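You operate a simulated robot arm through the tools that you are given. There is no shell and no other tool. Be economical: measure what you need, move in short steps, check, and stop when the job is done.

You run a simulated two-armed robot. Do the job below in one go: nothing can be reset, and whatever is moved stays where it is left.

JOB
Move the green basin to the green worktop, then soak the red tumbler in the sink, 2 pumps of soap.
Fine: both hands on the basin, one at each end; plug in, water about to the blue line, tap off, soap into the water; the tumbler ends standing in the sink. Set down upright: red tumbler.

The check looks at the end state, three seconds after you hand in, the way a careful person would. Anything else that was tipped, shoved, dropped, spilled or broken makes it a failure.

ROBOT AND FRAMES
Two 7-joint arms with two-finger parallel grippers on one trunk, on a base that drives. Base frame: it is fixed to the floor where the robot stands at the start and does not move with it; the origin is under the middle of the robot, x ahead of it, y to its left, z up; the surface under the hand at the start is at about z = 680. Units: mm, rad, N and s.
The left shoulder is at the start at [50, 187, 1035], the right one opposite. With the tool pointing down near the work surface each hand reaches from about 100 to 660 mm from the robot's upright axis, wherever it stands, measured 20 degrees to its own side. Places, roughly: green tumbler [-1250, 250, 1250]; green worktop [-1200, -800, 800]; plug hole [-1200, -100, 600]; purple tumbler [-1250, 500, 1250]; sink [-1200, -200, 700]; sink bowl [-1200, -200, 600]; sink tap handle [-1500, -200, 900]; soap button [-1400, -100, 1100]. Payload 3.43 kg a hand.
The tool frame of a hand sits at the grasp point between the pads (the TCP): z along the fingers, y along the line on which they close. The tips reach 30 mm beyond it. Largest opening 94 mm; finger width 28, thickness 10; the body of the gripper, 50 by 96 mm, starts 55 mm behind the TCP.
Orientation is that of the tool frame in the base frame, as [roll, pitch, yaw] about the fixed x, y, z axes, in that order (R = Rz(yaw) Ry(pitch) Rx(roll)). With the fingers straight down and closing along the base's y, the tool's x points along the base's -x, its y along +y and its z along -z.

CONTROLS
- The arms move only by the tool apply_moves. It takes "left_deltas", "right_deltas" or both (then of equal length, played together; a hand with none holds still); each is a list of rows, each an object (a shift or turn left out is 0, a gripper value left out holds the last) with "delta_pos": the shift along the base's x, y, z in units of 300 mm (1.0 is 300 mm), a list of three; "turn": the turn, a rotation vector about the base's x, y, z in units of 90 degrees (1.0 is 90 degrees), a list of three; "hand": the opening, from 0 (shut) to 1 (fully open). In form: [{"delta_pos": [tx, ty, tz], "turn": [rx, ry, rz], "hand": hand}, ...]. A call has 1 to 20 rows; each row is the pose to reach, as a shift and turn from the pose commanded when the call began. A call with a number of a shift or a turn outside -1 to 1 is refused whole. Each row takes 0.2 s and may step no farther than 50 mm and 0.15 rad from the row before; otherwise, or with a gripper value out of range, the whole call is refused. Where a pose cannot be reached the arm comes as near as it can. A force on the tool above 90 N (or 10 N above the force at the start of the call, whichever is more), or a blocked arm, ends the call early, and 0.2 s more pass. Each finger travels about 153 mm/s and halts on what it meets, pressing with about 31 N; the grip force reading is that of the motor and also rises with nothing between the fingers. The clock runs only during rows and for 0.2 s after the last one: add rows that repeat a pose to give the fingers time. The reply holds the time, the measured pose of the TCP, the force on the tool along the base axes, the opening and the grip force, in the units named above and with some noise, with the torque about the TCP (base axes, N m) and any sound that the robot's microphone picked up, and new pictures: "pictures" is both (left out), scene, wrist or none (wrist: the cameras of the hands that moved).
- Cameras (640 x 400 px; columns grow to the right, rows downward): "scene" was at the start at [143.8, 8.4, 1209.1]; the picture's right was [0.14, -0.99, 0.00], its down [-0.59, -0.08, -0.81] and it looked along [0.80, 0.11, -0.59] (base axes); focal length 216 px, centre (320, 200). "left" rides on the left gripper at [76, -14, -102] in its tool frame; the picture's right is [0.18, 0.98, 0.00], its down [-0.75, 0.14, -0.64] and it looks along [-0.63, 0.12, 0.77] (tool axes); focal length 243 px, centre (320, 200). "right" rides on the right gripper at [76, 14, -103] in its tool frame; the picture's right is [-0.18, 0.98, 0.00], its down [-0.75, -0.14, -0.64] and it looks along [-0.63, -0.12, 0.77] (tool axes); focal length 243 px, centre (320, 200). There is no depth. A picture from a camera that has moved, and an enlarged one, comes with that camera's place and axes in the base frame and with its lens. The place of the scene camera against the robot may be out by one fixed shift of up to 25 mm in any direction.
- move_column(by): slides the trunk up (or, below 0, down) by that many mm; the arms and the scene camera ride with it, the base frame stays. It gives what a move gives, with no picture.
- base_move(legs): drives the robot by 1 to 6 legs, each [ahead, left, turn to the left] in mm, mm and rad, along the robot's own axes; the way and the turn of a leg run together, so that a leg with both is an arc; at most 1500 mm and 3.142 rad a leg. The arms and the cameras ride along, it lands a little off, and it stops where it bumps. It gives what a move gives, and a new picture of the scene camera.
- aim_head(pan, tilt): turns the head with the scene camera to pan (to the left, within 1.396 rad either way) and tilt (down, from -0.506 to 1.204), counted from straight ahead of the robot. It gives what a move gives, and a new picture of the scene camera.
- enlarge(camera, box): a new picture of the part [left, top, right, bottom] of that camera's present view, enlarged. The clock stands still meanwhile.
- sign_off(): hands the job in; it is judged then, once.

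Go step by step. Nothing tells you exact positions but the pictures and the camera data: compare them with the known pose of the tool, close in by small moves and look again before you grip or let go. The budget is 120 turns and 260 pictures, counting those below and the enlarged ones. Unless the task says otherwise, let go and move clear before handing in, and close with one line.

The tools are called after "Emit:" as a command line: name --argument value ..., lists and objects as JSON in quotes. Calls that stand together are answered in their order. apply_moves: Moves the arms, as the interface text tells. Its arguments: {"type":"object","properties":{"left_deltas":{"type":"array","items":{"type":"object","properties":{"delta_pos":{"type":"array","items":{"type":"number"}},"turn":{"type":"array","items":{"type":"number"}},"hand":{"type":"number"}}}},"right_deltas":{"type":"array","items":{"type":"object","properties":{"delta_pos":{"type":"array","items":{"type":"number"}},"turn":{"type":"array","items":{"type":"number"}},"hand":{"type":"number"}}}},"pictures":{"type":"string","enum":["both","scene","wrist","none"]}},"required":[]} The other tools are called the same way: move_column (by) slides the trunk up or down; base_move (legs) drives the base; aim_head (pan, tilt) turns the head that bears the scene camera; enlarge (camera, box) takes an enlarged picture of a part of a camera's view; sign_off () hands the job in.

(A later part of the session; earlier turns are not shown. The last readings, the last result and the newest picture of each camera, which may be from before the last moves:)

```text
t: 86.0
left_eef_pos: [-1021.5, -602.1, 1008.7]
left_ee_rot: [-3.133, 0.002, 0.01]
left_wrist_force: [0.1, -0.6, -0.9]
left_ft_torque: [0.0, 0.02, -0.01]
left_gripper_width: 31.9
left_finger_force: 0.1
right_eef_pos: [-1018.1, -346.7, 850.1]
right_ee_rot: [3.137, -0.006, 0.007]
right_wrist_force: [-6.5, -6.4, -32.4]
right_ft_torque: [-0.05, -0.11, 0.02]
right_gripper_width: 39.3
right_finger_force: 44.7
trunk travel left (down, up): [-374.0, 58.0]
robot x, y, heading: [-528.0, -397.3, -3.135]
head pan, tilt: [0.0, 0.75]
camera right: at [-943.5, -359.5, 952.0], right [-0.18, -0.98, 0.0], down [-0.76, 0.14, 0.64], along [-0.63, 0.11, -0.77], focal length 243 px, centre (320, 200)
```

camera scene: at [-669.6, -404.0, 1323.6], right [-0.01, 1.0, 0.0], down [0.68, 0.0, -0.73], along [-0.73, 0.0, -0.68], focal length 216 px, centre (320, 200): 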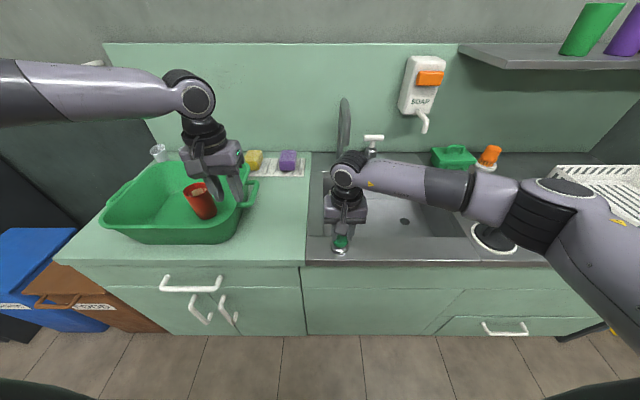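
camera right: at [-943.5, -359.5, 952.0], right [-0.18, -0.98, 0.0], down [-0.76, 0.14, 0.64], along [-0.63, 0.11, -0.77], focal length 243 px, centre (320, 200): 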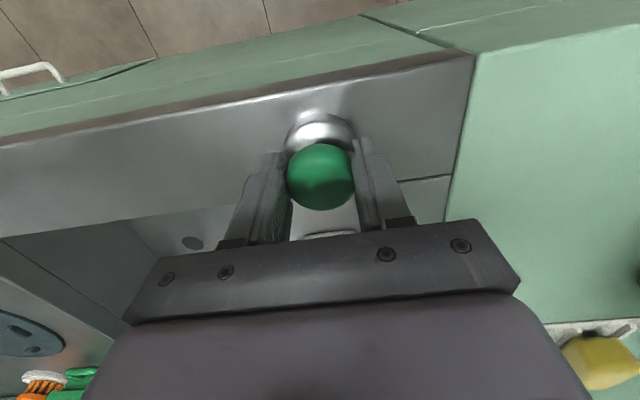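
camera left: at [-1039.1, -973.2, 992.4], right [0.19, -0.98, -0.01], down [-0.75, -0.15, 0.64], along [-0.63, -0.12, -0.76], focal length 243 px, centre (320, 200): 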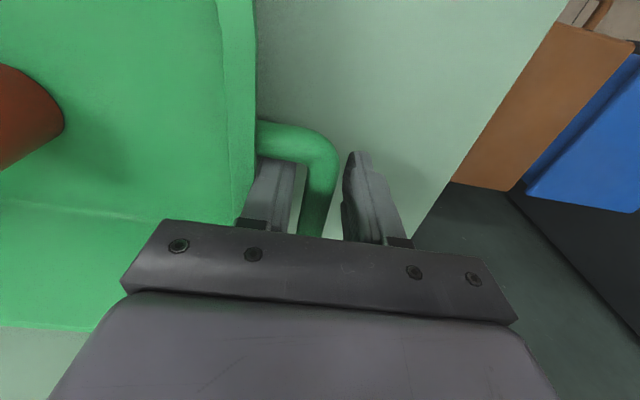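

Emit:
enlarge --camera "right" --box '[240, 80, 400, 220]'

Emit:
apply_moves --right_deltas '[{"delta_pos": [0, 0, -0.025], "hand": 0.2}, {"delta_pos": [0, 0, -0.025], "hand": 0.75}, {"delta_pos": [0, 0, -0.025], "hand": 0.75}, {"delta_pos": [0, 0, 0.05]}, {"delta_pos": [0, 0, 0.16]}, {"delta_pos": [0, 0, 0.16]}]'

Emit:
enlarge --camera "right" --box '[160, 40, 480, 240]'

```text
2.86 times, centred on (320, 150) of right
camera zoom: at [-943.5, -359.5, 952.0], right [-0.18, -0.98, 0.0], down [-0.76, 0.14, 0.64], along [-0.63, 0.11, -0.77], focal length 693 px, centre (320, 343)
```

zoom: 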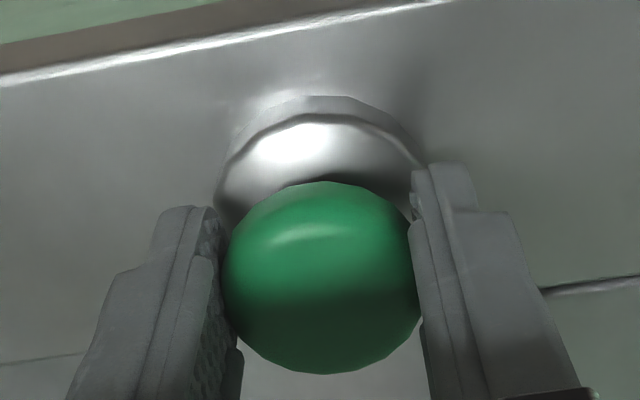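

```text
t: 87.4
left_eef_pos: [-1019.3, -600.7, 1010.1]
left_ee_rot: [-3.134, 0.005, 0.011]
left_wrist_force: [-0.4, 0.2, -0.1]
left_ft_torque: [0.02, 0.0, 0.02]
left_gripper_width: 32.0
left_finger_force: 0.1
right_eef_pos: [-1017.9, -347.0, 902.5]
right_ee_rot: [3.135, 0.003, 0.006]
right_wrist_force: [0.1, -0.1, 0.4]
right_ft_torque: [0.01, 0.0, 0.01]
right_gripper_width: 70.5
right_finger_force: 0.1
trunk travel left (down, up): [-374.0, 58.0]
robot x, y, heading: [-526.7, -399.9, -3.131]
head pan, tilt: [0.0, 0.75]
camera scene: at [-669.5, -404.2, 1323.1], right [-0.01, 1.0, 0.0], down [0.68, 0.0, -0.73], along [-0.73, 0.0, -0.68], focal length 216 px, centre (320, 200)
camera right: at [-942.5, -358.8, 1004.5], right [-0.18, -0.98, 0.01], down [-0.75, 0.14, 0.64], along [-0.63, 0.11, -0.77], focal length 243 px, centre (320, 200)
```

scene: 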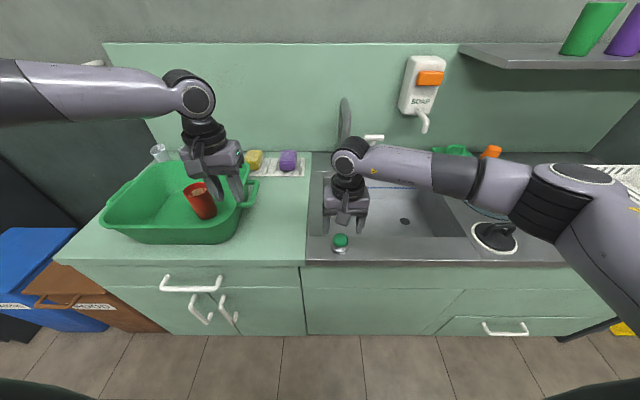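
right: 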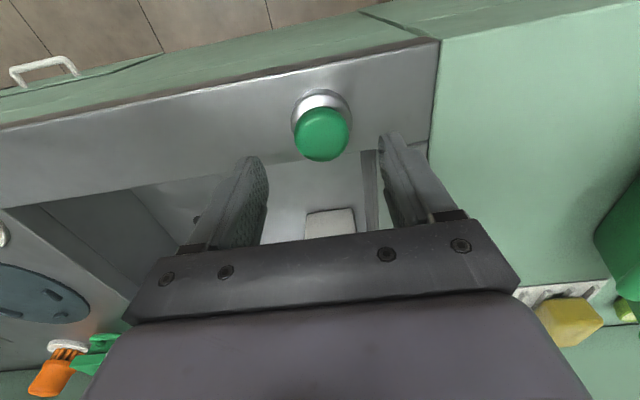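

```text
2.00 times, centred on (320, 140) of right
camera zoom: at [-942.5, -358.8, 1004.5], right [-0.18, -0.98, 0.01], down [-0.75, 0.14, 0.64], along [-0.63, 0.11, -0.77], focal length 485 px, centre (320, 320)
```

zoom: 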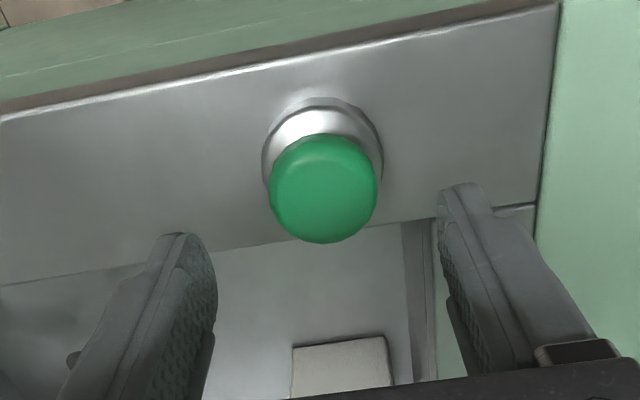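

The green knob is fixed to the deck, so it is a control or a push button and not a loose plug. I'll try pressing it gently and watch the drain hole.

Emit:
apply_moves --right_deltas '[{"hand": 0.1}, {"hand": 0.0}, {"hand": 0.0}, {"delta_pos": [0, 0, -0.05]}, {"delta_pos": [0, 0, -0.09]}, {"delta_pos": [0, 0, -0.12]}, {"delta_pos": [0, 0, -0.14]}, {"delta_pos": [0, 0, -0.155]}]'

```text
t: 89.2
left_eef_pos: [-1018.6, -601.4, 1010.6]
left_ee_rot: [-3.134, 0.007, 0.011]
left_wrist_force: [0.2, -0.4, -0.3]
left_ft_torque: [0.0, -0.01, 0.01]
left_gripper_width: 32.1
left_finger_force: 0.0
right_eef_pos: [-1017.7, -345.4, 859.3]
right_ee_rot: [3.13, 0.007, 0.006]
right_wrist_force: [2.4, 3.9, 18.7]
right_ft_torque: [0.08, 0.02, -0.03]
right_gripper_width: 0.0
right_finger_force: 31.3
trunk travel left (down, up): [-374.0, 58.0]
robot x, y, heading: [-524.3, -400.2, -3.133]
head pan, tilt: [0.0, 0.75]
camera scene: at [-667.5, -404.0, 1323.8], right [-0.01, 1.0, 0.0], down [0.68, 0.0, -0.73], along [-0.73, 0.0, -0.68], focal length 216 px, centre (320, 200)
camera right: at [-942.1, -358.2, 960.8], right [-0.18, -0.98, 0.01], down [-0.75, 0.14, 0.65], along [-0.64, 0.11, -0.76], focal length 243 px, centre (320, 200)
```

scene: 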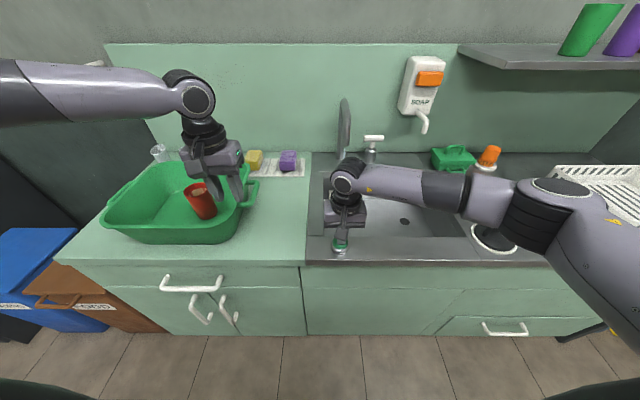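
right: 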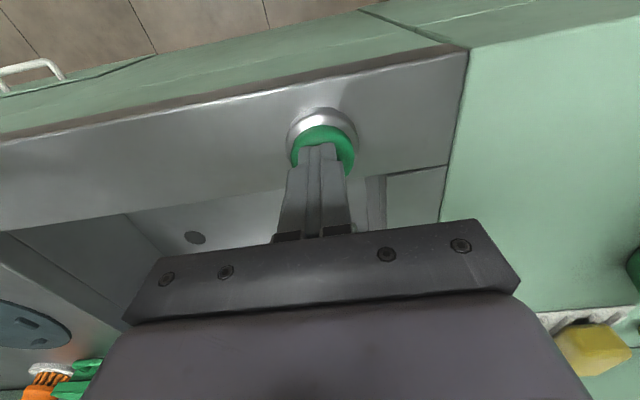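

Emit:
apply_moves --right_deltas '[{"delta_pos": [0, 0, -0.015]}, {"delta_pos": [0, 0, -0.03]}, {"delta_pos": [0, 0, -0.045]}, {"delta_pos": [0, 0, -0.045]}]' --pictures "wrist"

Emit:
enlarge --camera "right" --box '[160, 80, 400, 250]'

```text
t: 90.2
left_eef_pos: [-1014.1, -598.7, 1015.8]
left_ee_rot: [-3.132, 0.011, 0.012]
left_wrist_force: [0.1, 0.0, 0.4]
left_ft_torque: [-0.01, -0.05, 0.0]
left_gripper_width: 32.0
left_finger_force: 0.1
right_eef_pos: [-1017.4, -346.0, 856.1]
right_ee_rot: [3.13, 0.021, 0.002]
right_wrist_force: [19.9, 20.2, 77.3]
right_ft_torque: [0.57, -0.29, -0.04]
right_gripper_width: 0.0
right_finger_force: 31.0
trunk travel left (down, up): [-374.0, 58.0]
robot x, y, heading: [-528.5, -399.1, -3.138]
head pan, tilt: [0.0, 0.75]
camera right: at [-940.5, -358.3, 956.2], right [-0.18, -0.98, 0.01], down [-0.74, 0.15, 0.66], along [-0.65, 0.11, -0.75], focal length 243 px, centre (320, 200)
```

right: 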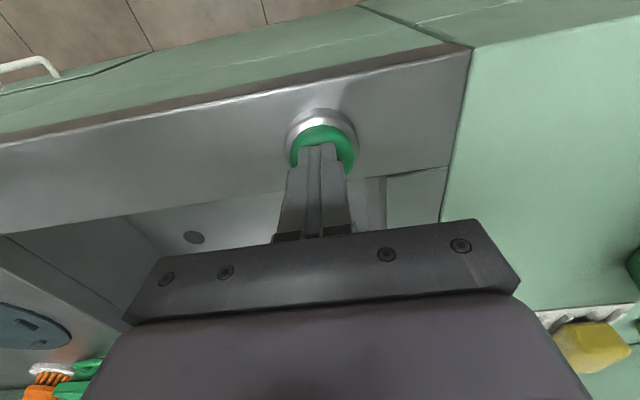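

```text
2.35 times, centred on (280, 165) of right
camera zoom: at [-940.5, -358.3, 956.2], right [-0.18, -0.98, 0.01], down [-0.74, 0.15, 0.66], along [-0.65, 0.11, -0.75], focal length 571 px, centre (414, 282)
```

zoom: 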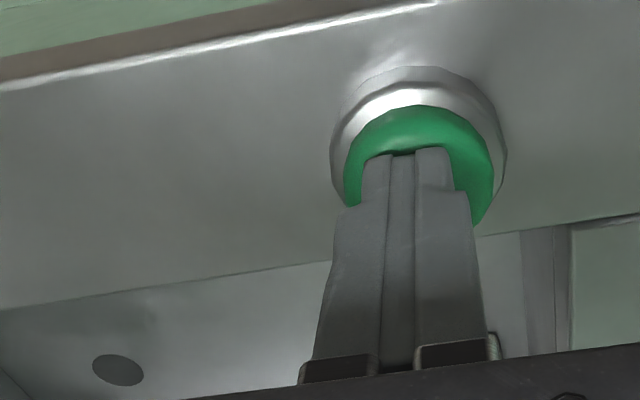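

It reached a hard stop and the drain colour may have changed. I'll release and compare.

Emit:
apply_moves --right_deltas '[{"delta_pos": [0, 0, 0.05]}, {"delta_pos": [0, 0, 0.15]}, {"delta_pos": [0, 0, 0.19]}, {"delta_pos": [0, 0, 0.19]}]'

Emit:
enlarge --camera "right" --box '[160, 40, 480, 240]'

Emit:
enlarge --camera "scene" --box '[300, 150, 460, 270]'

```text
t: 91.2
left_eef_pos: [-1019.4, -600.8, 1009.8]
left_ee_rot: [-3.132, 0.006, 0.011]
left_wrist_force: [-0.2, 0.4, -0.2]
left_ft_torque: [0.0, 0.01, 0.04]
left_gripper_width: 32.0
left_finger_force: 0.0
right_eef_pos: [-1017.4, -346.7, 898.0]
right_ee_rot: [3.135, 0.0, 0.007]
right_wrist_force: [-0.2, 0.0, -0.5]
right_ft_torque: [0.01, 0.0, 0.02]
right_gripper_width: 0.2
right_finger_force: 30.8
trunk travel left (down, up): [-374.0, 58.0]
robot x, y, heading: [-525.4, -395.9, -3.139]
head pan, tilt: [0.0, 0.75]
camera scene: at [-669.3, -404.3, 1323.1], right [-0.01, 1.0, 0.0], down [0.68, 0.0, -0.73], along [-0.73, 0.0, -0.68], focal length 216 px, centre (320, 200)
camera right: at [-942.2, -359.8, 999.4], right [-0.18, -0.98, 0.01], down [-0.75, 0.14, 0.64], along [-0.63, 0.11, -0.77], focal length 243 px, centre (320, 200)
```

scene: 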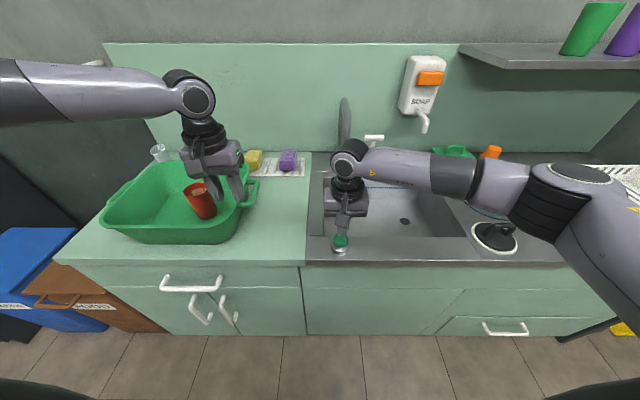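
right: 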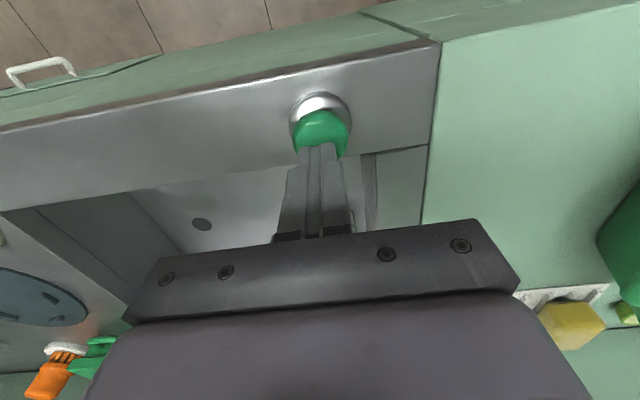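

```text
2.00 times, centred on (320, 140) of right
camera zoom: at [-942.2, -359.8, 999.4], right [-0.18, -0.98, 0.01], down [-0.75, 0.14, 0.64], along [-0.63, 0.11, -0.77], focal length 485 px, centre (320, 320)
```

zoom: 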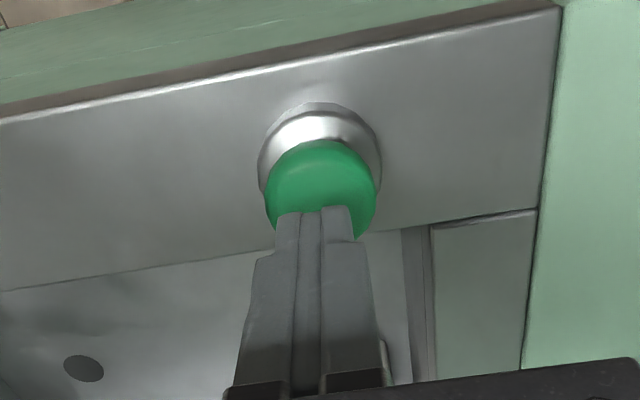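

```text
3.33 times, centred on (380, 210) of scene
camera zoom: at [-669.3, -404.3, 1323.1], right [-0.01, 1.0, 0.0], down [0.68, 0.0, -0.73], along [-0.73, 0.0, -0.68], focal length 721 px, centre (120, 167)
```

zoom: 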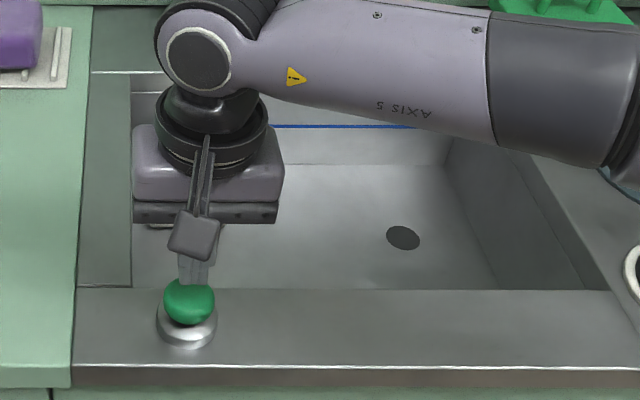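

The drain hasn't changed. The other candidate is the black disc with the loop handle on the right. I'll move across and turn the right hand 90° so it can close across the loop's bar.

Emit:
apply_moves --right_deltas '[{"delta_pos": [0, 0, 0.1], "hand": 0.5}, {"delta_pos": [0, 0, 0.2], "turn": [0, 0, 0.08]}, {"delta_pos": [0, 0.1, 0.3], "turn": [0, 0, 0.17]}, {"delta_pos": [0, 0.2, 0.34], "turn": [0, 0, 0.26]}, {"delta_pos": [0, 0.3, 0.34], "turn": [0, 0, 0.35]}, {"delta_pos": [0, 0.4, 0.34], "turn": [0, 0, 0.44]}, {"delta_pos": [0, 0.4, 0.34], "turn": [0, 0, 0.53]}, {"delta_pos": [0, 0.4, 0.34], "turn": [0, 0, 0.62]}, {"delta_pos": [0, 0.4, 0.34], "turn": [0, 0, 0.71]}, {"delta_pos": [0, 0.4, 0.34], "turn": [0, 0, 0.8]}, {"delta_pos": [0, 0.4, 0.34], "turn": [0, 0, 0.89]}, {"delta_pos": [0, 0.4, 0.34], "turn": [0, 0, 0.97]}, {"delta_pos": [0, 0.4, 0.34], "turn": [0, 0, 1.0]}]' --pictures "none"

Emit:
base_move --legs '[[0, -290, 0]]'

Emit:
enlarge --camera "right" --box '[0, 0, 640, 400]'

```text
t: 94.0
left_eef_pos: [-1019.4, -601.3, 1010.6]
left_ee_rot: [-3.134, 0.007, 0.01]
left_wrist_force: [1.1, 0.4, 0.7]
left_ft_torque: [-0.01, -0.01, -0.03]
left_gripper_width: 31.9
left_finger_force: 0.1
right_eef_pos: [-854.9, -266.3, 981.7]
right_ee_rot: [-3.054, -0.021, 1.466]
right_wrist_force: [-0.3, -0.3, -1.3]
right_ft_torque: [-0.01, 0.0, -0.01]
right_gripper_width: 47.3
right_finger_force: 0.1
right hand out of reach, approached as far as the arm can: row 8, 9, 10, 11, 12, 13
trunk travel left (down, up): [-374.0, 58.0]
robot x, y, heading: [-528.9, -401.1, -3.134]
head pan, tilt: [0.0, 0.75]
```

```text
t: 97.2
left_eef_pos: [-1020.7, -309.7, 1011.5]
left_ee_rot: [-3.132, 0.006, 0.014]
left_wrist_force: [-0.9, -0.2, 0.4]
left_ft_torque: [0.01, 0.01, -0.01]
left_gripper_width: 32.2
left_finger_force: 0.1
right_eef_pos: [-857.1, 24.7, 980.3]
right_ee_rot: [-3.056, -0.021, 1.466]
right_wrist_force: [-0.4, -0.2, -0.2]
right_ft_torque: [-0.01, -0.01, 0.03]
right_gripper_width: 46.9
right_finger_force: 0.0
trunk travel left (down, up): [-374.0, 58.0]
robot x, y, heading: [-528.8, -109.2, -3.13]
head pan, tilt: [0.0, 0.75]
camera scene: at [-671.6, -112.5, 1323.2], right [-0.01, 1.0, 0.0], down [0.68, 0.01, -0.73], along [-0.73, -0.01, -0.68], focal length 216 px, centre (320, 200)
```

scene: 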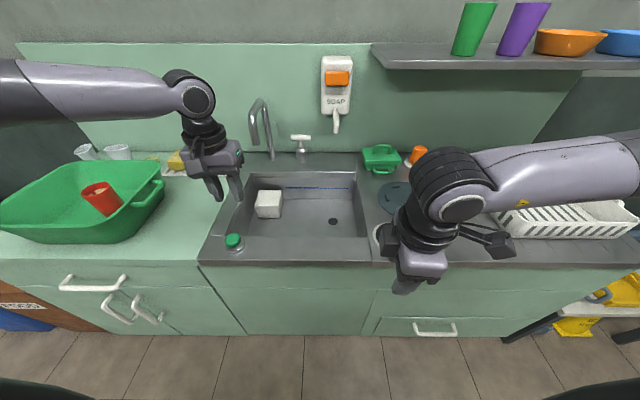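

```text
1.00 times, centred on (320, 200) of right (not enlarged: the box is as wide or as high as the picture)
camera zoom: at [-828.9, 95.9, 1082.0], right [0.96, -0.28, -0.09], down [-0.16, -0.76, 0.63], along [-0.25, -0.59, -0.77], focal length 243 px, centre (320, 200)
```

zoom: 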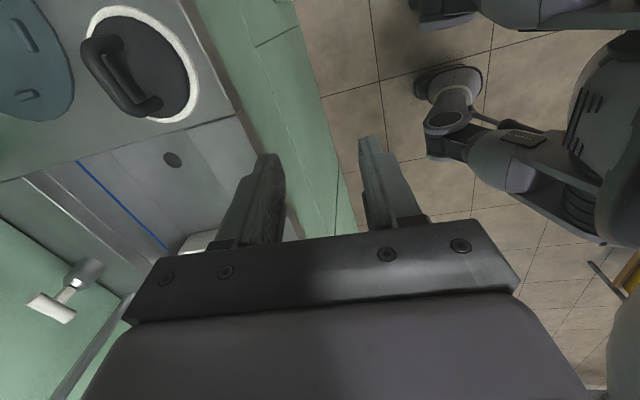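

That turn direction runs into a joint limit. I'll level the hand and turn it the other way.

Emit:
apply_moves --right_deltas '[{"delta_pos": [-0.1, 0, 0.08], "turn": [-0.019, -0.053, 0]}, {"delta_pos": [-0.1, 0, 0.08], "turn": [-0.019, -0.053, 0]}]' --pictures "none"

Emit:
apply_moves --right_deltas '[{"delta_pos": [-0.05, 0, 0], "turn": [0, 0, -0.09]}, {"delta_pos": [-0.1, 0, 0], "turn": [0, 0, -0.18]}, {"delta_pos": [-0.15, 0, 0], "turn": [0, 0, -0.27]}, {"delta_pos": [-0.2, 0, 0], "turn": [0, 0, -0.36]}, {"delta_pos": [-0.25, 0, 0], "turn": [0, 0, -0.45]}, {"delta_pos": [-0.3, 0, 0], "turn": [0, 0, -0.54]}, {"delta_pos": [-0.3, 0, 0], "turn": [0, 0, -0.63]}, {"delta_pos": [-0.3, 0, 0], "turn": [0, 0, -0.72]}, {"delta_pos": [-0.3, 0, 0], "turn": [0, 0, -0.81]}, {"delta_pos": [-0.3, 0, 0], "turn": [0, 0, -0.9]}, {"delta_pos": [-0.3, 0, 0], "turn": [0, 0, -0.98]}]' --pictures "none"

Emit:
apply_moves --right_deltas '[{"turn": [0, 0, -0.09]}, {"turn": [0, 0, -0.18]}, {"turn": [0, 0, -0.27]}, {"turn": [0, 0, -0.36]}, {"turn": [0, 0, -0.45]}, {"turn": [0, 0, -0.54]}, {"turn": [0, 0, -0.63]}, {"turn": [0, 0, -0.72]}, {"turn": [0, 0, -0.81]}, {"turn": [0, 0, -0.9]}, {"turn": [0, 0, -0.95]}, {"turn": [0, 0, -0.95]}]'

```text
t: 97.8
left_eef_pos: [-1020.3, -310.6, 1009.2]
left_ee_rot: [-3.134, 0.006, 0.015]
left_wrist_force: [-0.4, -0.6, -0.1]
left_ft_torque: [0.02, 0.02, -0.02]
left_gripper_width: 31.8
left_finger_force: 0.0
right_eef_pos: [-861.2, 22.3, 1001.9]
right_ee_rot: [-3.086, 0.0, 1.429]
right_wrist_force: [-0.1, -1.5, 1.0]
right_ft_torque: [0.03, 0.02, -0.03]
right_gripper_width: 47.3
right_finger_force: 0.0
right hand out of reach, approached as far as the arm can: row 1, 2
trunk travel left (down, up): [-374.0, 58.0]
robot x, y, heading: [-526.0, -105.5, -3.13]
head pan, tilt: [0.0, 0.75]
```

```text
t: 100.2
left_eef_pos: [-1021.3, -310.6, 1010.2]
left_ee_rot: [-3.133, 0.007, 0.014]
left_wrist_force: [1.2, -0.7, -0.5]
left_ft_torque: [0.0, -0.02, 0.0]
left_gripper_width: 32.1
left_finger_force: 0.1
right_eef_pos: [-951.9, 22.4, 1001.3]
right_ee_rot: [-3.085, 0.002, -0.111]
right_wrist_force: [0.7, -0.6, -0.2]
right_ft_torque: [-0.01, -0.03, -0.02]
right_gripper_width: 47.1
right_finger_force: 0.1
trunk travel left (down, up): [-374.0, 58.0]
robot x, y, heading: [-525.4, -108.1, -3.133]
head pan, tilt: [0.0, 0.75]
```

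```text
t: 102.8
left_eef_pos: [-1021.6, -310.4, 1010.0]
left_ee_rot: [-3.133, 0.006, 0.013]
left_wrist_force: [0.0, 0.8, -0.6]
left_ft_torque: [-0.02, -0.01, 0.03]
left_gripper_width: 32.0
left_finger_force: 0.0
right_eef_pos: [-952.4, 22.5, 1002.1]
right_ee_rot: [-3.087, 0.001, -1.604]
right_wrist_force: [-0.6, -0.5, -0.3]
right_ft_torque: [0.02, -0.02, 0.04]
right_gripper_width: 47.2
right_finger_force: 0.1
trunk travel left (down, up): [-374.0, 58.0]
robot x, y, heading: [-530.9, -108.7, -3.131]
head pan, tilt: [0.0, 0.75]
camera scene: at [-671.6, -112.7, 1323.2], right [-0.01, 1.0, 0.0], down [0.68, 0.01, -0.73], along [-0.73, -0.01, -0.68], focal length 216 px, centre (320, 200)
camera right: at [-976.5, -53.4, 1102.5], right [-0.97, 0.22, -0.05], down [0.13, 0.75, 0.65], along [0.18, 0.63, -0.76], focal length 243 px, centre (320, 200)
```

scene: 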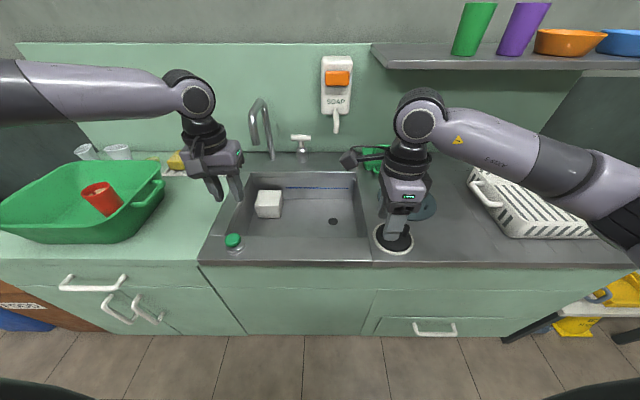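
right: 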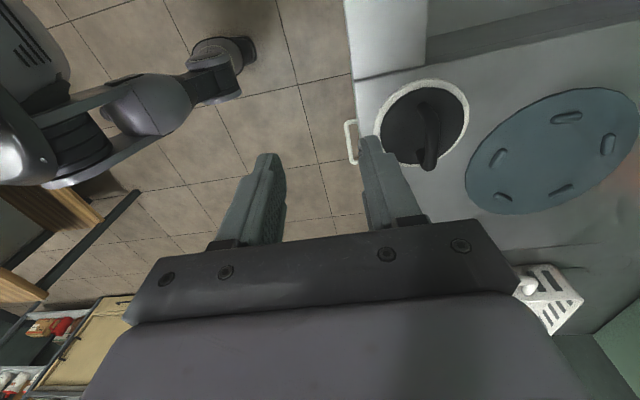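

This orientation works: the bar runs along y near [-1051, 84]. I'll move above it and level the hand.

Emit:
apply_moves --right_deltas '[{"delta_pos": [-0.1, 0.06, 0], "turn": [0.001, 0.035, 0.02]}, {"delta_pos": [-0.2, 0.12, -0.02], "turn": [0.001, 0.035, 0.02]}, {"delta_pos": [-0.3, 0.18, -0.08], "turn": [0.001, 0.035, 0.02]}, {"delta_pos": [-0.333, 0.207, -0.2], "turn": [0.001, 0.035, 0.02]}, {"delta_pos": [-0.333, 0.207, -0.2], "turn": [0.001, 0.035, 0.02]}]'

```text
t: 104.0
left_eef_pos: [-1020.3, -309.6, 1009.9]
left_ee_rot: [-3.134, 0.004, 0.015]
left_wrist_force: [-0.9, -0.5, 0.7]
left_ft_torque: [0.02, 0.01, -0.01]
left_gripper_width: 31.9
left_finger_force: 0.0
right_eef_pos: [-1051.5, 84.7, 943.7]
right_ee_rot: [3.141, 0.003, -1.57]
right_wrist_force: [0.4, 0.8, 0.1]
right_ft_torque: [0.0, -0.01, -0.02]
right_gripper_width: 46.8
right_finger_force: 0.1
trunk travel left (down, up): [-374.0, 58.0]
robot x, y, heading: [-529.7, -107.1, -3.132]
head pan, tilt: [0.0, 0.75]
camera scene: at [-671.6, -112.7, 1323.2], right [-0.01, 1.0, 0.0], down [0.68, 0.01, -0.73], along [-0.73, -0.01, -0.68], focal length 216 px, centre (320, 200)
camera right: at [-1067.6, 8.3, 1045.0], right [-0.98, 0.18, 0.0], down [0.14, 0.75, 0.64], along [0.12, 0.63, -0.77], focal length 243 px, centre (320, 200)
```

scene: 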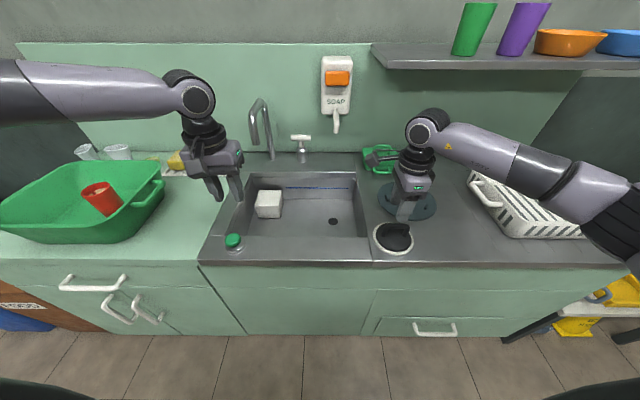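
right: 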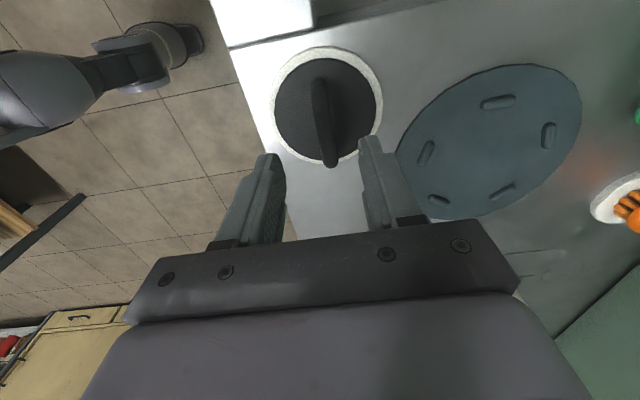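

Emit:
apply_moves --right_deltas '[{"delta_pos": [-0.008, 0.022, -0.1]}, {"delta_pos": [-0.008, 0.022, -0.2]}, {"delta_pos": [-0.008, 0.022, -0.27]}, {"delta_pos": [-0.008, 0.022, -0.27]}]'

Emit:
enlarge --camera "right" --box '[200, 80, 440, 230]'

```text
t: 105.0
left_eef_pos: [-1021.6, -310.9, 1010.5]
left_ee_rot: [-3.133, 0.005, 0.014]
left_wrist_force: [0.8, 0.3, -0.9]
left_ft_torque: [-0.03, 0.0, 0.0]
left_gripper_width: 31.9
left_finger_force: 0.1
right_eef_pos: [-1054.5, 90.7, 861.2]
right_ee_rot: [-3.141, 0.003, -1.57]
right_wrist_force: [-0.7, -0.4, -0.5]
right_ft_torque: [-0.02, -0.01, 0.0]
right_gripper_width: 46.9
right_finger_force: 0.1
trunk travel left (down, up): [-374.0, 58.0]
robot x, y, heading: [-528.8, -105.2, -3.13]
head pan, tilt: [0.0, 0.75]
camera scene: at [-671.6, -112.7, 1323.2], right [-0.01, 1.0, 0.0], down [0.68, 0.01, -0.73], along [-0.73, -0.01, -0.68], focal length 216 px, centre (320, 200)
camera right: at [-1070.2, 14.5, 961.7], right [-0.98, 0.18, 0.0], down [0.14, 0.75, 0.64], along [0.12, 0.63, -0.77], focal length 243 px, centre (320, 200)
```

scene: 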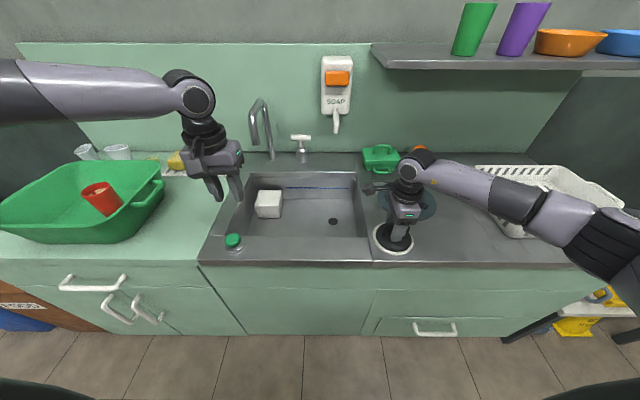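
right: 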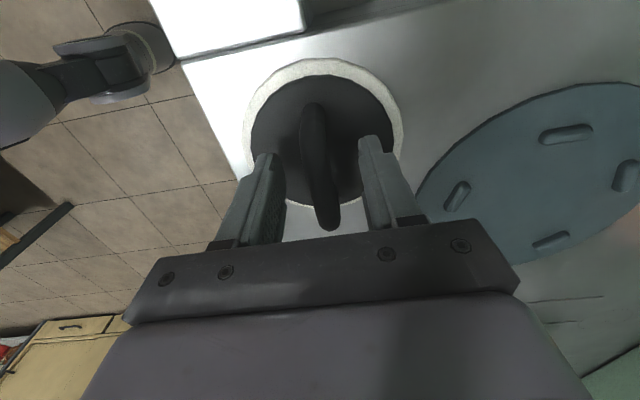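

```text
2.67 times, centred on (320, 155) of right
camera zoom: at [-1070.2, 14.5, 961.7], right [-0.98, 0.18, 0.0], down [0.14, 0.75, 0.64], along [0.12, 0.63, -0.77], focal length 647 px, centre (320, 320)
```

zoom: 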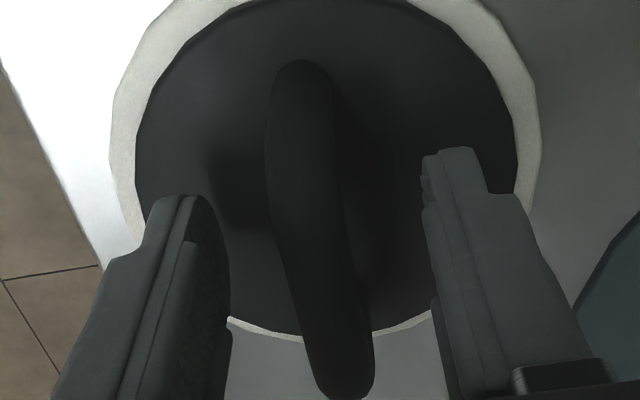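

The bar is between the fingers. I'll lower a little, close and lift slightly.

Emit:
apply_moves --right_deltas '[{"delta_pos": [0, 0, -0.03]}, {"delta_pos": [0, 0, -0.03], "hand": 0.1}, {"delta_pos": [0, 0, -0.03], "hand": 0.0}, {"delta_pos": [0, 0, -0.03], "hand": 0.0}, {"delta_pos": [0, 0, 0.0]}, {"delta_pos": [0, 0, 0.03]}, {"delta_pos": [0, 0, 0.06]}]'

```text
t: 106.6
left_eef_pos: [-1020.6, -310.9, 1010.7]
left_ee_rot: [-3.133, 0.007, 0.015]
left_wrist_force: [0.4, -0.9, 0.3]
left_ft_torque: [0.04, -0.02, 0.0]
left_gripper_width: 32.1
left_finger_force: 0.1
right_eef_pos: [-1054.3, 90.9, 878.9]
right_ee_rot: [-3.141, 0.002, -1.571]
right_wrist_force: [0.2, -0.4, -1.4]
right_ft_torque: [-0.02, -0.01, 0.03]
right_gripper_width: 17.5
right_finger_force: 30.6
trunk travel left (down, up): [-374.0, 58.0]
robot x, y, heading: [-529.1, -104.0, -3.13]
head pan, tilt: [0.0, 0.75]
camera scene: at [-671.7, -112.7, 1323.1], right [-0.01, 1.0, 0.0], down [0.68, 0.01, -0.73], along [-0.73, -0.01, -0.68], focal length 216 px, centre (320, 200)
camera right: at [-1070.5, 14.6, 980.1], right [-0.98, 0.18, 0.0], down [0.14, 0.75, 0.64], along [0.12, 0.63, -0.77], focal length 243 px, centre (320, 200)
```

scene: 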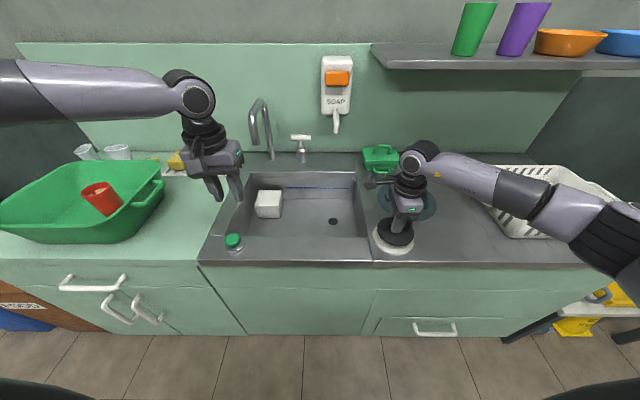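
right: 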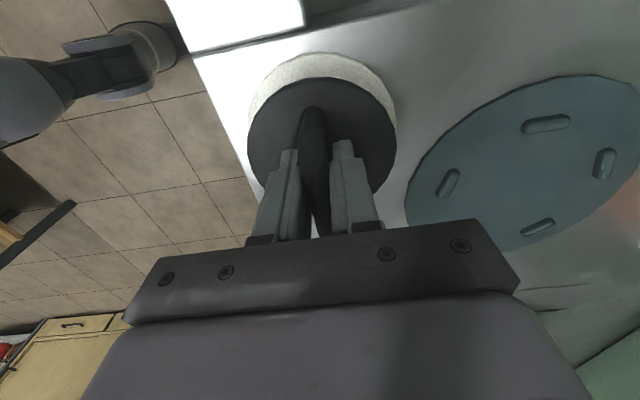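

It lifts free with almost no weight, so this is the plug. By triangulation the hole is at about [-1250, -61, 645]. I'll lift it clear, check its underside and drive to the sink.

Emit:
apply_moves --right_deltas '[{"delta_pos": [0, 0, 0.1]}, {"delta_pos": [0, 0, 0.2]}, {"delta_pos": [0, 0, 0.3]}, {"delta_pos": [0, 0, 0.36]}]' --pictures "none"

Emit:
enlarge --camera "scene" --box '[340, 130, 480, 270]'

Emit:
base_move --legs '[[0, 155, 0]]'

Emit:
base_move --legs '[[105, 0, 0]]'

Emit:
enlarge --camera "right" --box '[0, 0, 640, 400]'

```text
t: 107.6
left_eef_pos: [-1021.5, -310.5, 1009.8]
left_ee_rot: [-3.131, 0.005, 0.013]
left_wrist_force: [-1.0, 0.2, 0.3]
left_ft_torque: [0.02, -0.02, 0.03]
left_gripper_width: 31.9
left_finger_force: 0.0
right_eef_pos: [-1054.1, 93.3, 986.1]
right_ee_rot: [-3.14, 0.001, -1.572]
right_wrist_force: [0.8, -0.4, -1.1]
right_ft_torque: [0.0, -0.05, 0.01]
right_gripper_width: 17.4
right_finger_force: 31.4
trunk travel left (down, up): [-374.0, 58.0]
robot x, y, heading: [-532.0, -108.4, -3.135]
head pan, tilt: [0.0, 0.75]
```

```text
2.86 times, centred on (410, 200) of scene
camera zoom: at [-671.6, -112.7, 1323.1], right [-0.01, 1.0, 0.0], down [0.68, 0.01, -0.73], along [-0.73, -0.01, -0.68], focal length 618 px, centre (63, 200)
```

zoom: 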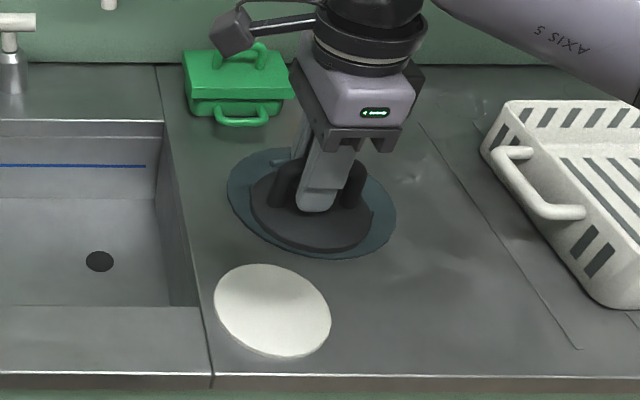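

```text
t: 109.6
left_eef_pos: [-1021.0, -462.8, 1010.4]
left_ee_rot: [-3.133, 0.004, 0.012]
left_wrist_force: [1.1, -0.5, 0.7]
left_ft_torque: [0.0, 0.01, 0.01]
left_gripper_width: 32.1
left_finger_force: 0.2
right_eef_pos: [-1053.2, -60.6, 985.2]
right_ee_rot: [-3.141, 0.002, -1.575]
right_wrist_force: [-0.4, 0.8, -0.2]
right_ft_torque: [-0.03, -0.03, 0.01]
right_gripper_width: 17.6
right_finger_force: 31.2
trunk travel left (down, up): [-374.0, 58.0]
robot x, y, heading: [-529.4, -265.0, -3.132]
head pan, tilt: [0.0, 0.75]
camera scene: at [-670.5, -266.4, 1323.2], right [-0.01, 1.0, 0.0], down [0.68, 0.0, -0.73], along [-0.73, 0.0, -0.68], focal length 216 px, centre (320, 200)
```

scene: 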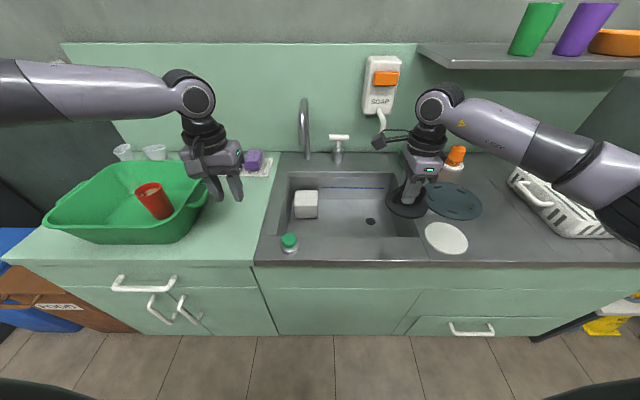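

```text
t: 110.8
left_eef_pos: [-1128.2, -463.6, 1009.3]
left_ee_rot: [-3.133, 0.004, 0.011]
left_wrist_force: [0.7, 0.1, -0.3]
left_ft_torque: [-0.03, -0.06, -0.02]
left_gripper_width: 32.0
left_finger_force: 0.0
right_eef_pos: [-1160.4, -60.9, 983.3]
right_ee_rot: [3.141, 0.003, -1.575]
right_wrist_force: [-0.8, 0.2, 0.1]
right_ft_torque: [-0.01, -0.03, 0.0]
right_gripper_width: 17.4
right_finger_force: 31.4
trunk travel left (down, up): [-374.0, 58.0]
robot x, y, heading: [-634.4, -259.6, -3.13]
head pan, tilt: [0.0, 0.75]
camera scene: at [-778.5, -266.8, 1323.0], right [-0.01, 1.0, 0.0], down [0.68, 0.0, -0.73], along [-0.73, 0.0, -0.68], focal length 216 px, centre (320, 200)
```

scene: 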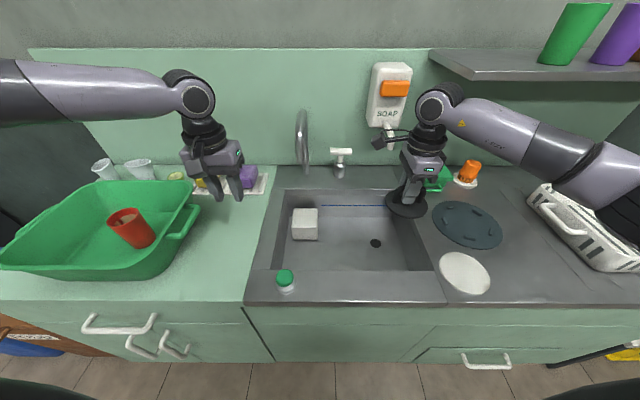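

```text
1.00 times, centred on (320, 200) of right (not enlarged: the box is as wide or as high as the picture)
camera zoom: at [-1176.2, -137.4, 1086.2], right [-0.98, 0.19, 0.0], down [0.14, 0.75, 0.64], along [0.12, 0.63, -0.77], focal length 243 px, centre (320, 200)
```

zoom: 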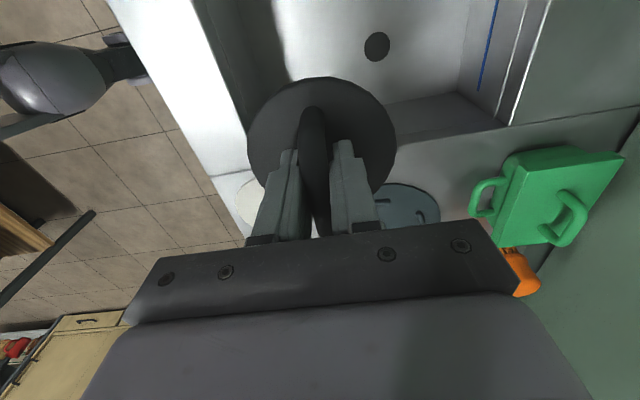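

The plug is the right one and the hole is confirmed at about [-1251, -62]. I'll move over it and go down.

Emit:
apply_moves --right_deltas '[{"delta_pos": [-0.1, 0, -0.03]}, {"delta_pos": [-0.2, -0.003, -0.1]}, {"delta_pos": [-0.3, -0.004, -0.2]}, {"delta_pos": [-0.3, -0.004, -0.33]}, {"delta_pos": [-0.3, -0.004, -0.46]}, {"delta_pos": [-0.3, -0.004, -0.6]}, {"delta_pos": [-0.3, -0.004, -0.7]}, {"delta_pos": [-0.3, -0.004, -0.8]}, {"delta_pos": [-0.3, -0.004, -0.8]}]'

```text
t: 112.8
left_eef_pos: [-1127.1, -464.4, 1009.6]
left_ee_rot: [-3.133, 0.005, 0.01]
left_wrist_force: [0.1, 1.2, -0.9]
left_ft_torque: [0.02, -0.02, -0.01]
left_gripper_width: 31.9
left_finger_force: 0.1
right_eef_pos: [-1234.3, -57.9, 765.5]
right_ee_rot: [3.141, 0.002, -1.575]
right_wrist_force: [-0.8, -0.1, -1.5]
right_ft_torque: [-0.02, -0.03, -0.01]
right_gripper_width: 17.1
right_finger_force: 30.9
right hand out of reach, approached as far as the arm can: row 7, 8, 9
trunk travel left (down, up): [-374.0, 58.0]
robot x, y, heading: [-633.6, -258.4, -3.131]
head pan, tilt: [0.0, 0.75]
camera scene: at [-777.5, -266.8, 1323.2], right [-0.01, 1.0, 0.0], down [0.68, 0.0, -0.73], along [-0.73, 0.0, -0.68], focal length 216 px, centre (320, 200)
camera right: at [-1250.2, -135.7, 866.5], right [-0.98, 0.19, 0.0], down [0.14, 0.75, 0.64], along [0.12, 0.63, -0.77], focal length 243 px, centre (320, 200)
```

scene: 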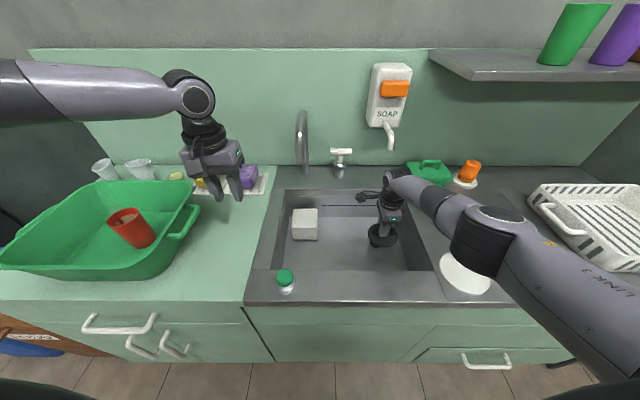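
right: 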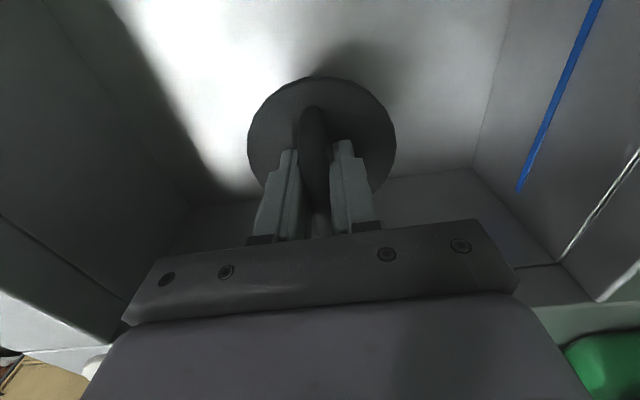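

The arm is at its limit here. I'll raise the hand a bit relative to the body and lower the trunk instead.

Emit:
apply_moves --right_deltas '[{"delta_pos": [0, 0, 0.1]}, {"delta_pos": [-0.02, -0.01, 0.2]}, {"delta_pos": [-0.05, -0.013, 0.3]}, {"delta_pos": [-0.055, -0.013, 0.3]}]' --pictures "none"

Emit:
move_column --by -100

Emit:
enlarge --camera "scene" --box '[200, 120, 520, 320]'

```text
t: 113.8
left_eef_pos: [-1128.2, -462.7, 1010.3]
left_ee_rot: [-3.133, 0.005, 0.01]
left_wrist_force: [0.2, 0.5, -0.6]
left_ft_torque: [0.0, -0.01, -0.01]
left_gripper_width: 32.2
left_finger_force: 0.2
right_eef_pos: [-1251.5, -64.5, 856.2]
right_ee_rot: [3.141, 0.002, -1.574]
right_wrist_force: [1.2, -0.1, -0.1]
right_ft_torque: [-0.01, -0.01, 0.0]
right_gripper_width: 17.2
right_finger_force: 30.6
trunk travel left (down, up): [-374.0, 58.0]
robot x, y, heading: [-636.9, -258.0, -3.137]
head pan, tilt: [0.0, 0.75]
```

```text
t: 115.1
left_eef_pos: [-1126.3, -463.1, 909.1]
left_ee_rot: [-3.134, 0.006, 0.009]
left_wrist_force: [0.5, -0.3, -0.5]
left_ft_torque: [-0.03, -0.01, 0.01]
left_gripper_width: 31.9
left_finger_force: 0.1
right_eef_pos: [-1251.0, -64.0, 755.0]
right_ee_rot: [-3.14, 0.002, -1.574]
right_wrist_force: [0.2, 0.5, -1.2]
right_ft_torque: [0.01, -0.03, 0.03]
right_gripper_width: 17.1
right_finger_force: 30.7
trunk travel left (down, up): [-274.0, 158.0]
robot x, y, heading: [-635.7, -260.4, -3.134]
head pan, tilt: [0.0, 0.75]
```

```text
2.00 times, centred on (360, 220) of scene
camera zoom: at [-777.4, -266.8, 1223.2], right [-0.01, 1.0, 0.0], down [0.68, 0.0, -0.73], along [-0.73, 0.0, -0.68], focal length 433 px, centre (240, 160)
```

zoom: 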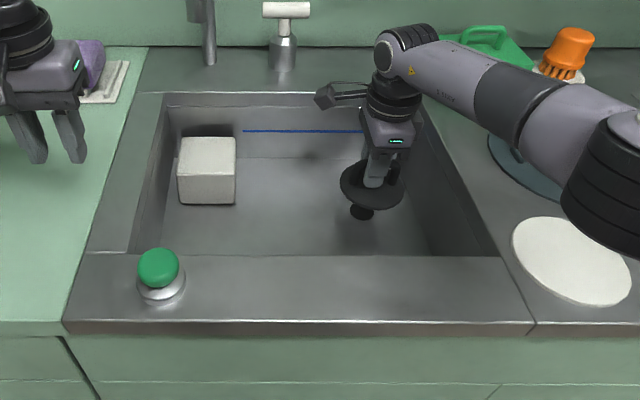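

Emit:
apply_moves --right_deltas '[{"delta_pos": [0, 0.006, -0.08]}, {"delta_pos": [0, 0.006, -0.15]}, {"delta_pos": [0, 0.006, -0.17]}, {"delta_pos": [0, 0.006, -0.17]}]'

```text
t: 116.1
left_eef_pos: [-1127.7, -462.6, 909.8]
left_ee_rot: [-3.133, 0.005, 0.01]
left_wrist_force: [-0.1, -0.4, -0.9]
left_ft_torque: [-0.03, -0.02, 0.01]
left_gripper_width: 31.8
left_finger_force: 0.0
right_eef_pos: [-1249.2, -62.9, 703.9]
right_ee_rot: [-3.14, 0.001, -1.576]
right_wrist_force: [0.0, 0.7, -1.3]
right_ft_torque: [-0.01, 0.0, 0.01]
right_gripper_width: 17.6
right_finger_force: 31.3
right hand out of reach, approached as far as the arm can: row 3, 4
trunk travel left (down, up): [-274.0, 158.0]
robot x, y, heading: [-632.6, -261.5, -3.137]
head pan, tilt: [0.0, 0.75]
camera scene: at [-777.6, -266.8, 1223.2], right [-0.01, 1.0, 0.0], down [0.68, 0.0, -0.73], along [-0.73, 0.0, -0.68], focal length 216 px, centre (320, 200)
camera right: at [-1263.7, -138.4, 805.8], right [-0.98, 0.19, 0.0], down [0.14, 0.75, 0.64], along [0.12, 0.63, -0.77], focal length 243 px, centre (320, 200)
```

scene: 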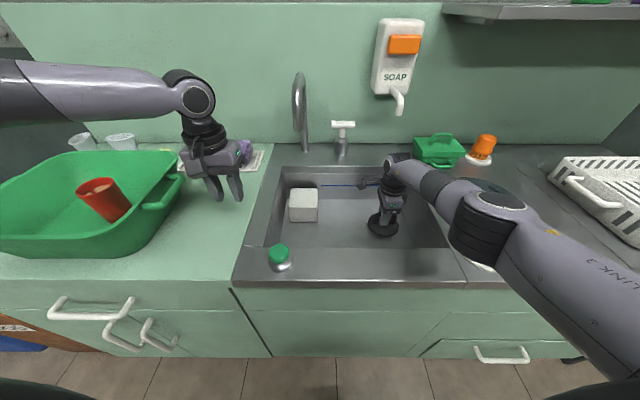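
right: 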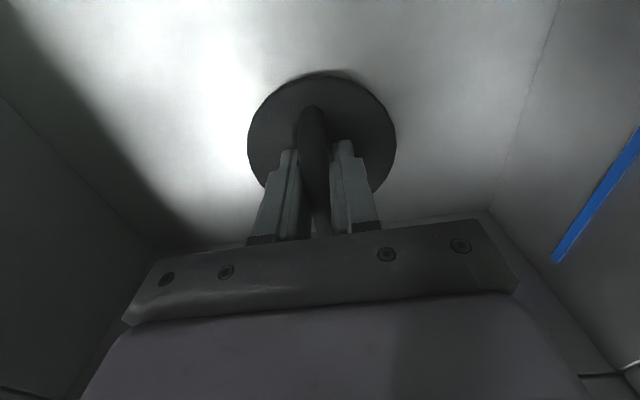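

Emit:
move_column --by -8

Emit:
move_column --by -4

Emit:
move_column --by -3

```text
t: 116.7
left_eef_pos: [-1127.9, -464.0, 902.7]
left_ee_rot: [-3.131, 0.004, 0.011]
left_wrist_force: [0.1, 0.0, -0.9]
left_ft_torque: [-0.02, 0.02, -0.01]
left_gripper_width: 31.7
left_finger_force: 0.1
right_eef_pos: [-1248.2, -61.2, 696.6]
right_ee_rot: [-3.141, 0.001, -1.574]
right_wrist_force: [0.5, 0.0, -0.4]
right_ft_torque: [-0.04, 0.0, 0.0]
right_gripper_width: 17.5
right_finger_force: 30.8
trunk travel left (down, up): [-266.0, 166.0]
robot x, y, heading: [-630.3, -261.1, -3.133]
head pan, tilt: [0.0, 0.75]
```

```text
t: 117.2
left_eef_pos: [-1125.7, -462.6, 900.3]
left_ee_rot: [-3.135, 0.006, 0.011]
left_wrist_force: [-0.4, -0.5, 0.3]
left_ft_torque: [-0.01, 0.0, 0.0]
left_gripper_width: 31.9
left_finger_force: 0.1
right_eef_pos: [-1248.6, -61.7, 695.0]
right_ee_rot: [3.138, 0.002, -1.574]
right_wrist_force: [3.6, 0.3, 15.7]
right_ft_torque: [0.28, -0.03, -0.02]
right_gripper_width: 17.6
right_finger_force: 31.4
trunk travel left (down, up): [-262.0, 170.0]
robot x, y, heading: [-634.6, -265.0, -3.134]
head pan, tilt: [0.0, 0.75]
```

```text
t: 117.7
left_eef_pos: [-1126.0, -463.4, 897.0]
left_ee_rot: [-3.133, 0.01, 0.01]
left_wrist_force: [-0.2, 0.2, 0.2]
left_ft_torque: [-0.01, 0.0, 0.01]
left_gripper_width: 31.7
left_finger_force: 0.0
right_eef_pos: [-1248.1, -61.7, 695.7]
right_ee_rot: [3.133, 0.005, -1.574]
right_wrist_force: [7.8, 1.8, 32.7]
right_ft_torque: [0.06, -0.02, -0.03]
right_gripper_width: 17.4
right_finger_force: 30.6
trunk travel left (down, up): [-259.0, 173.0]
robot x, y, heading: [-635.3, -264.1, -3.137]
head pan, tilt: [0.0, 0.75]
```

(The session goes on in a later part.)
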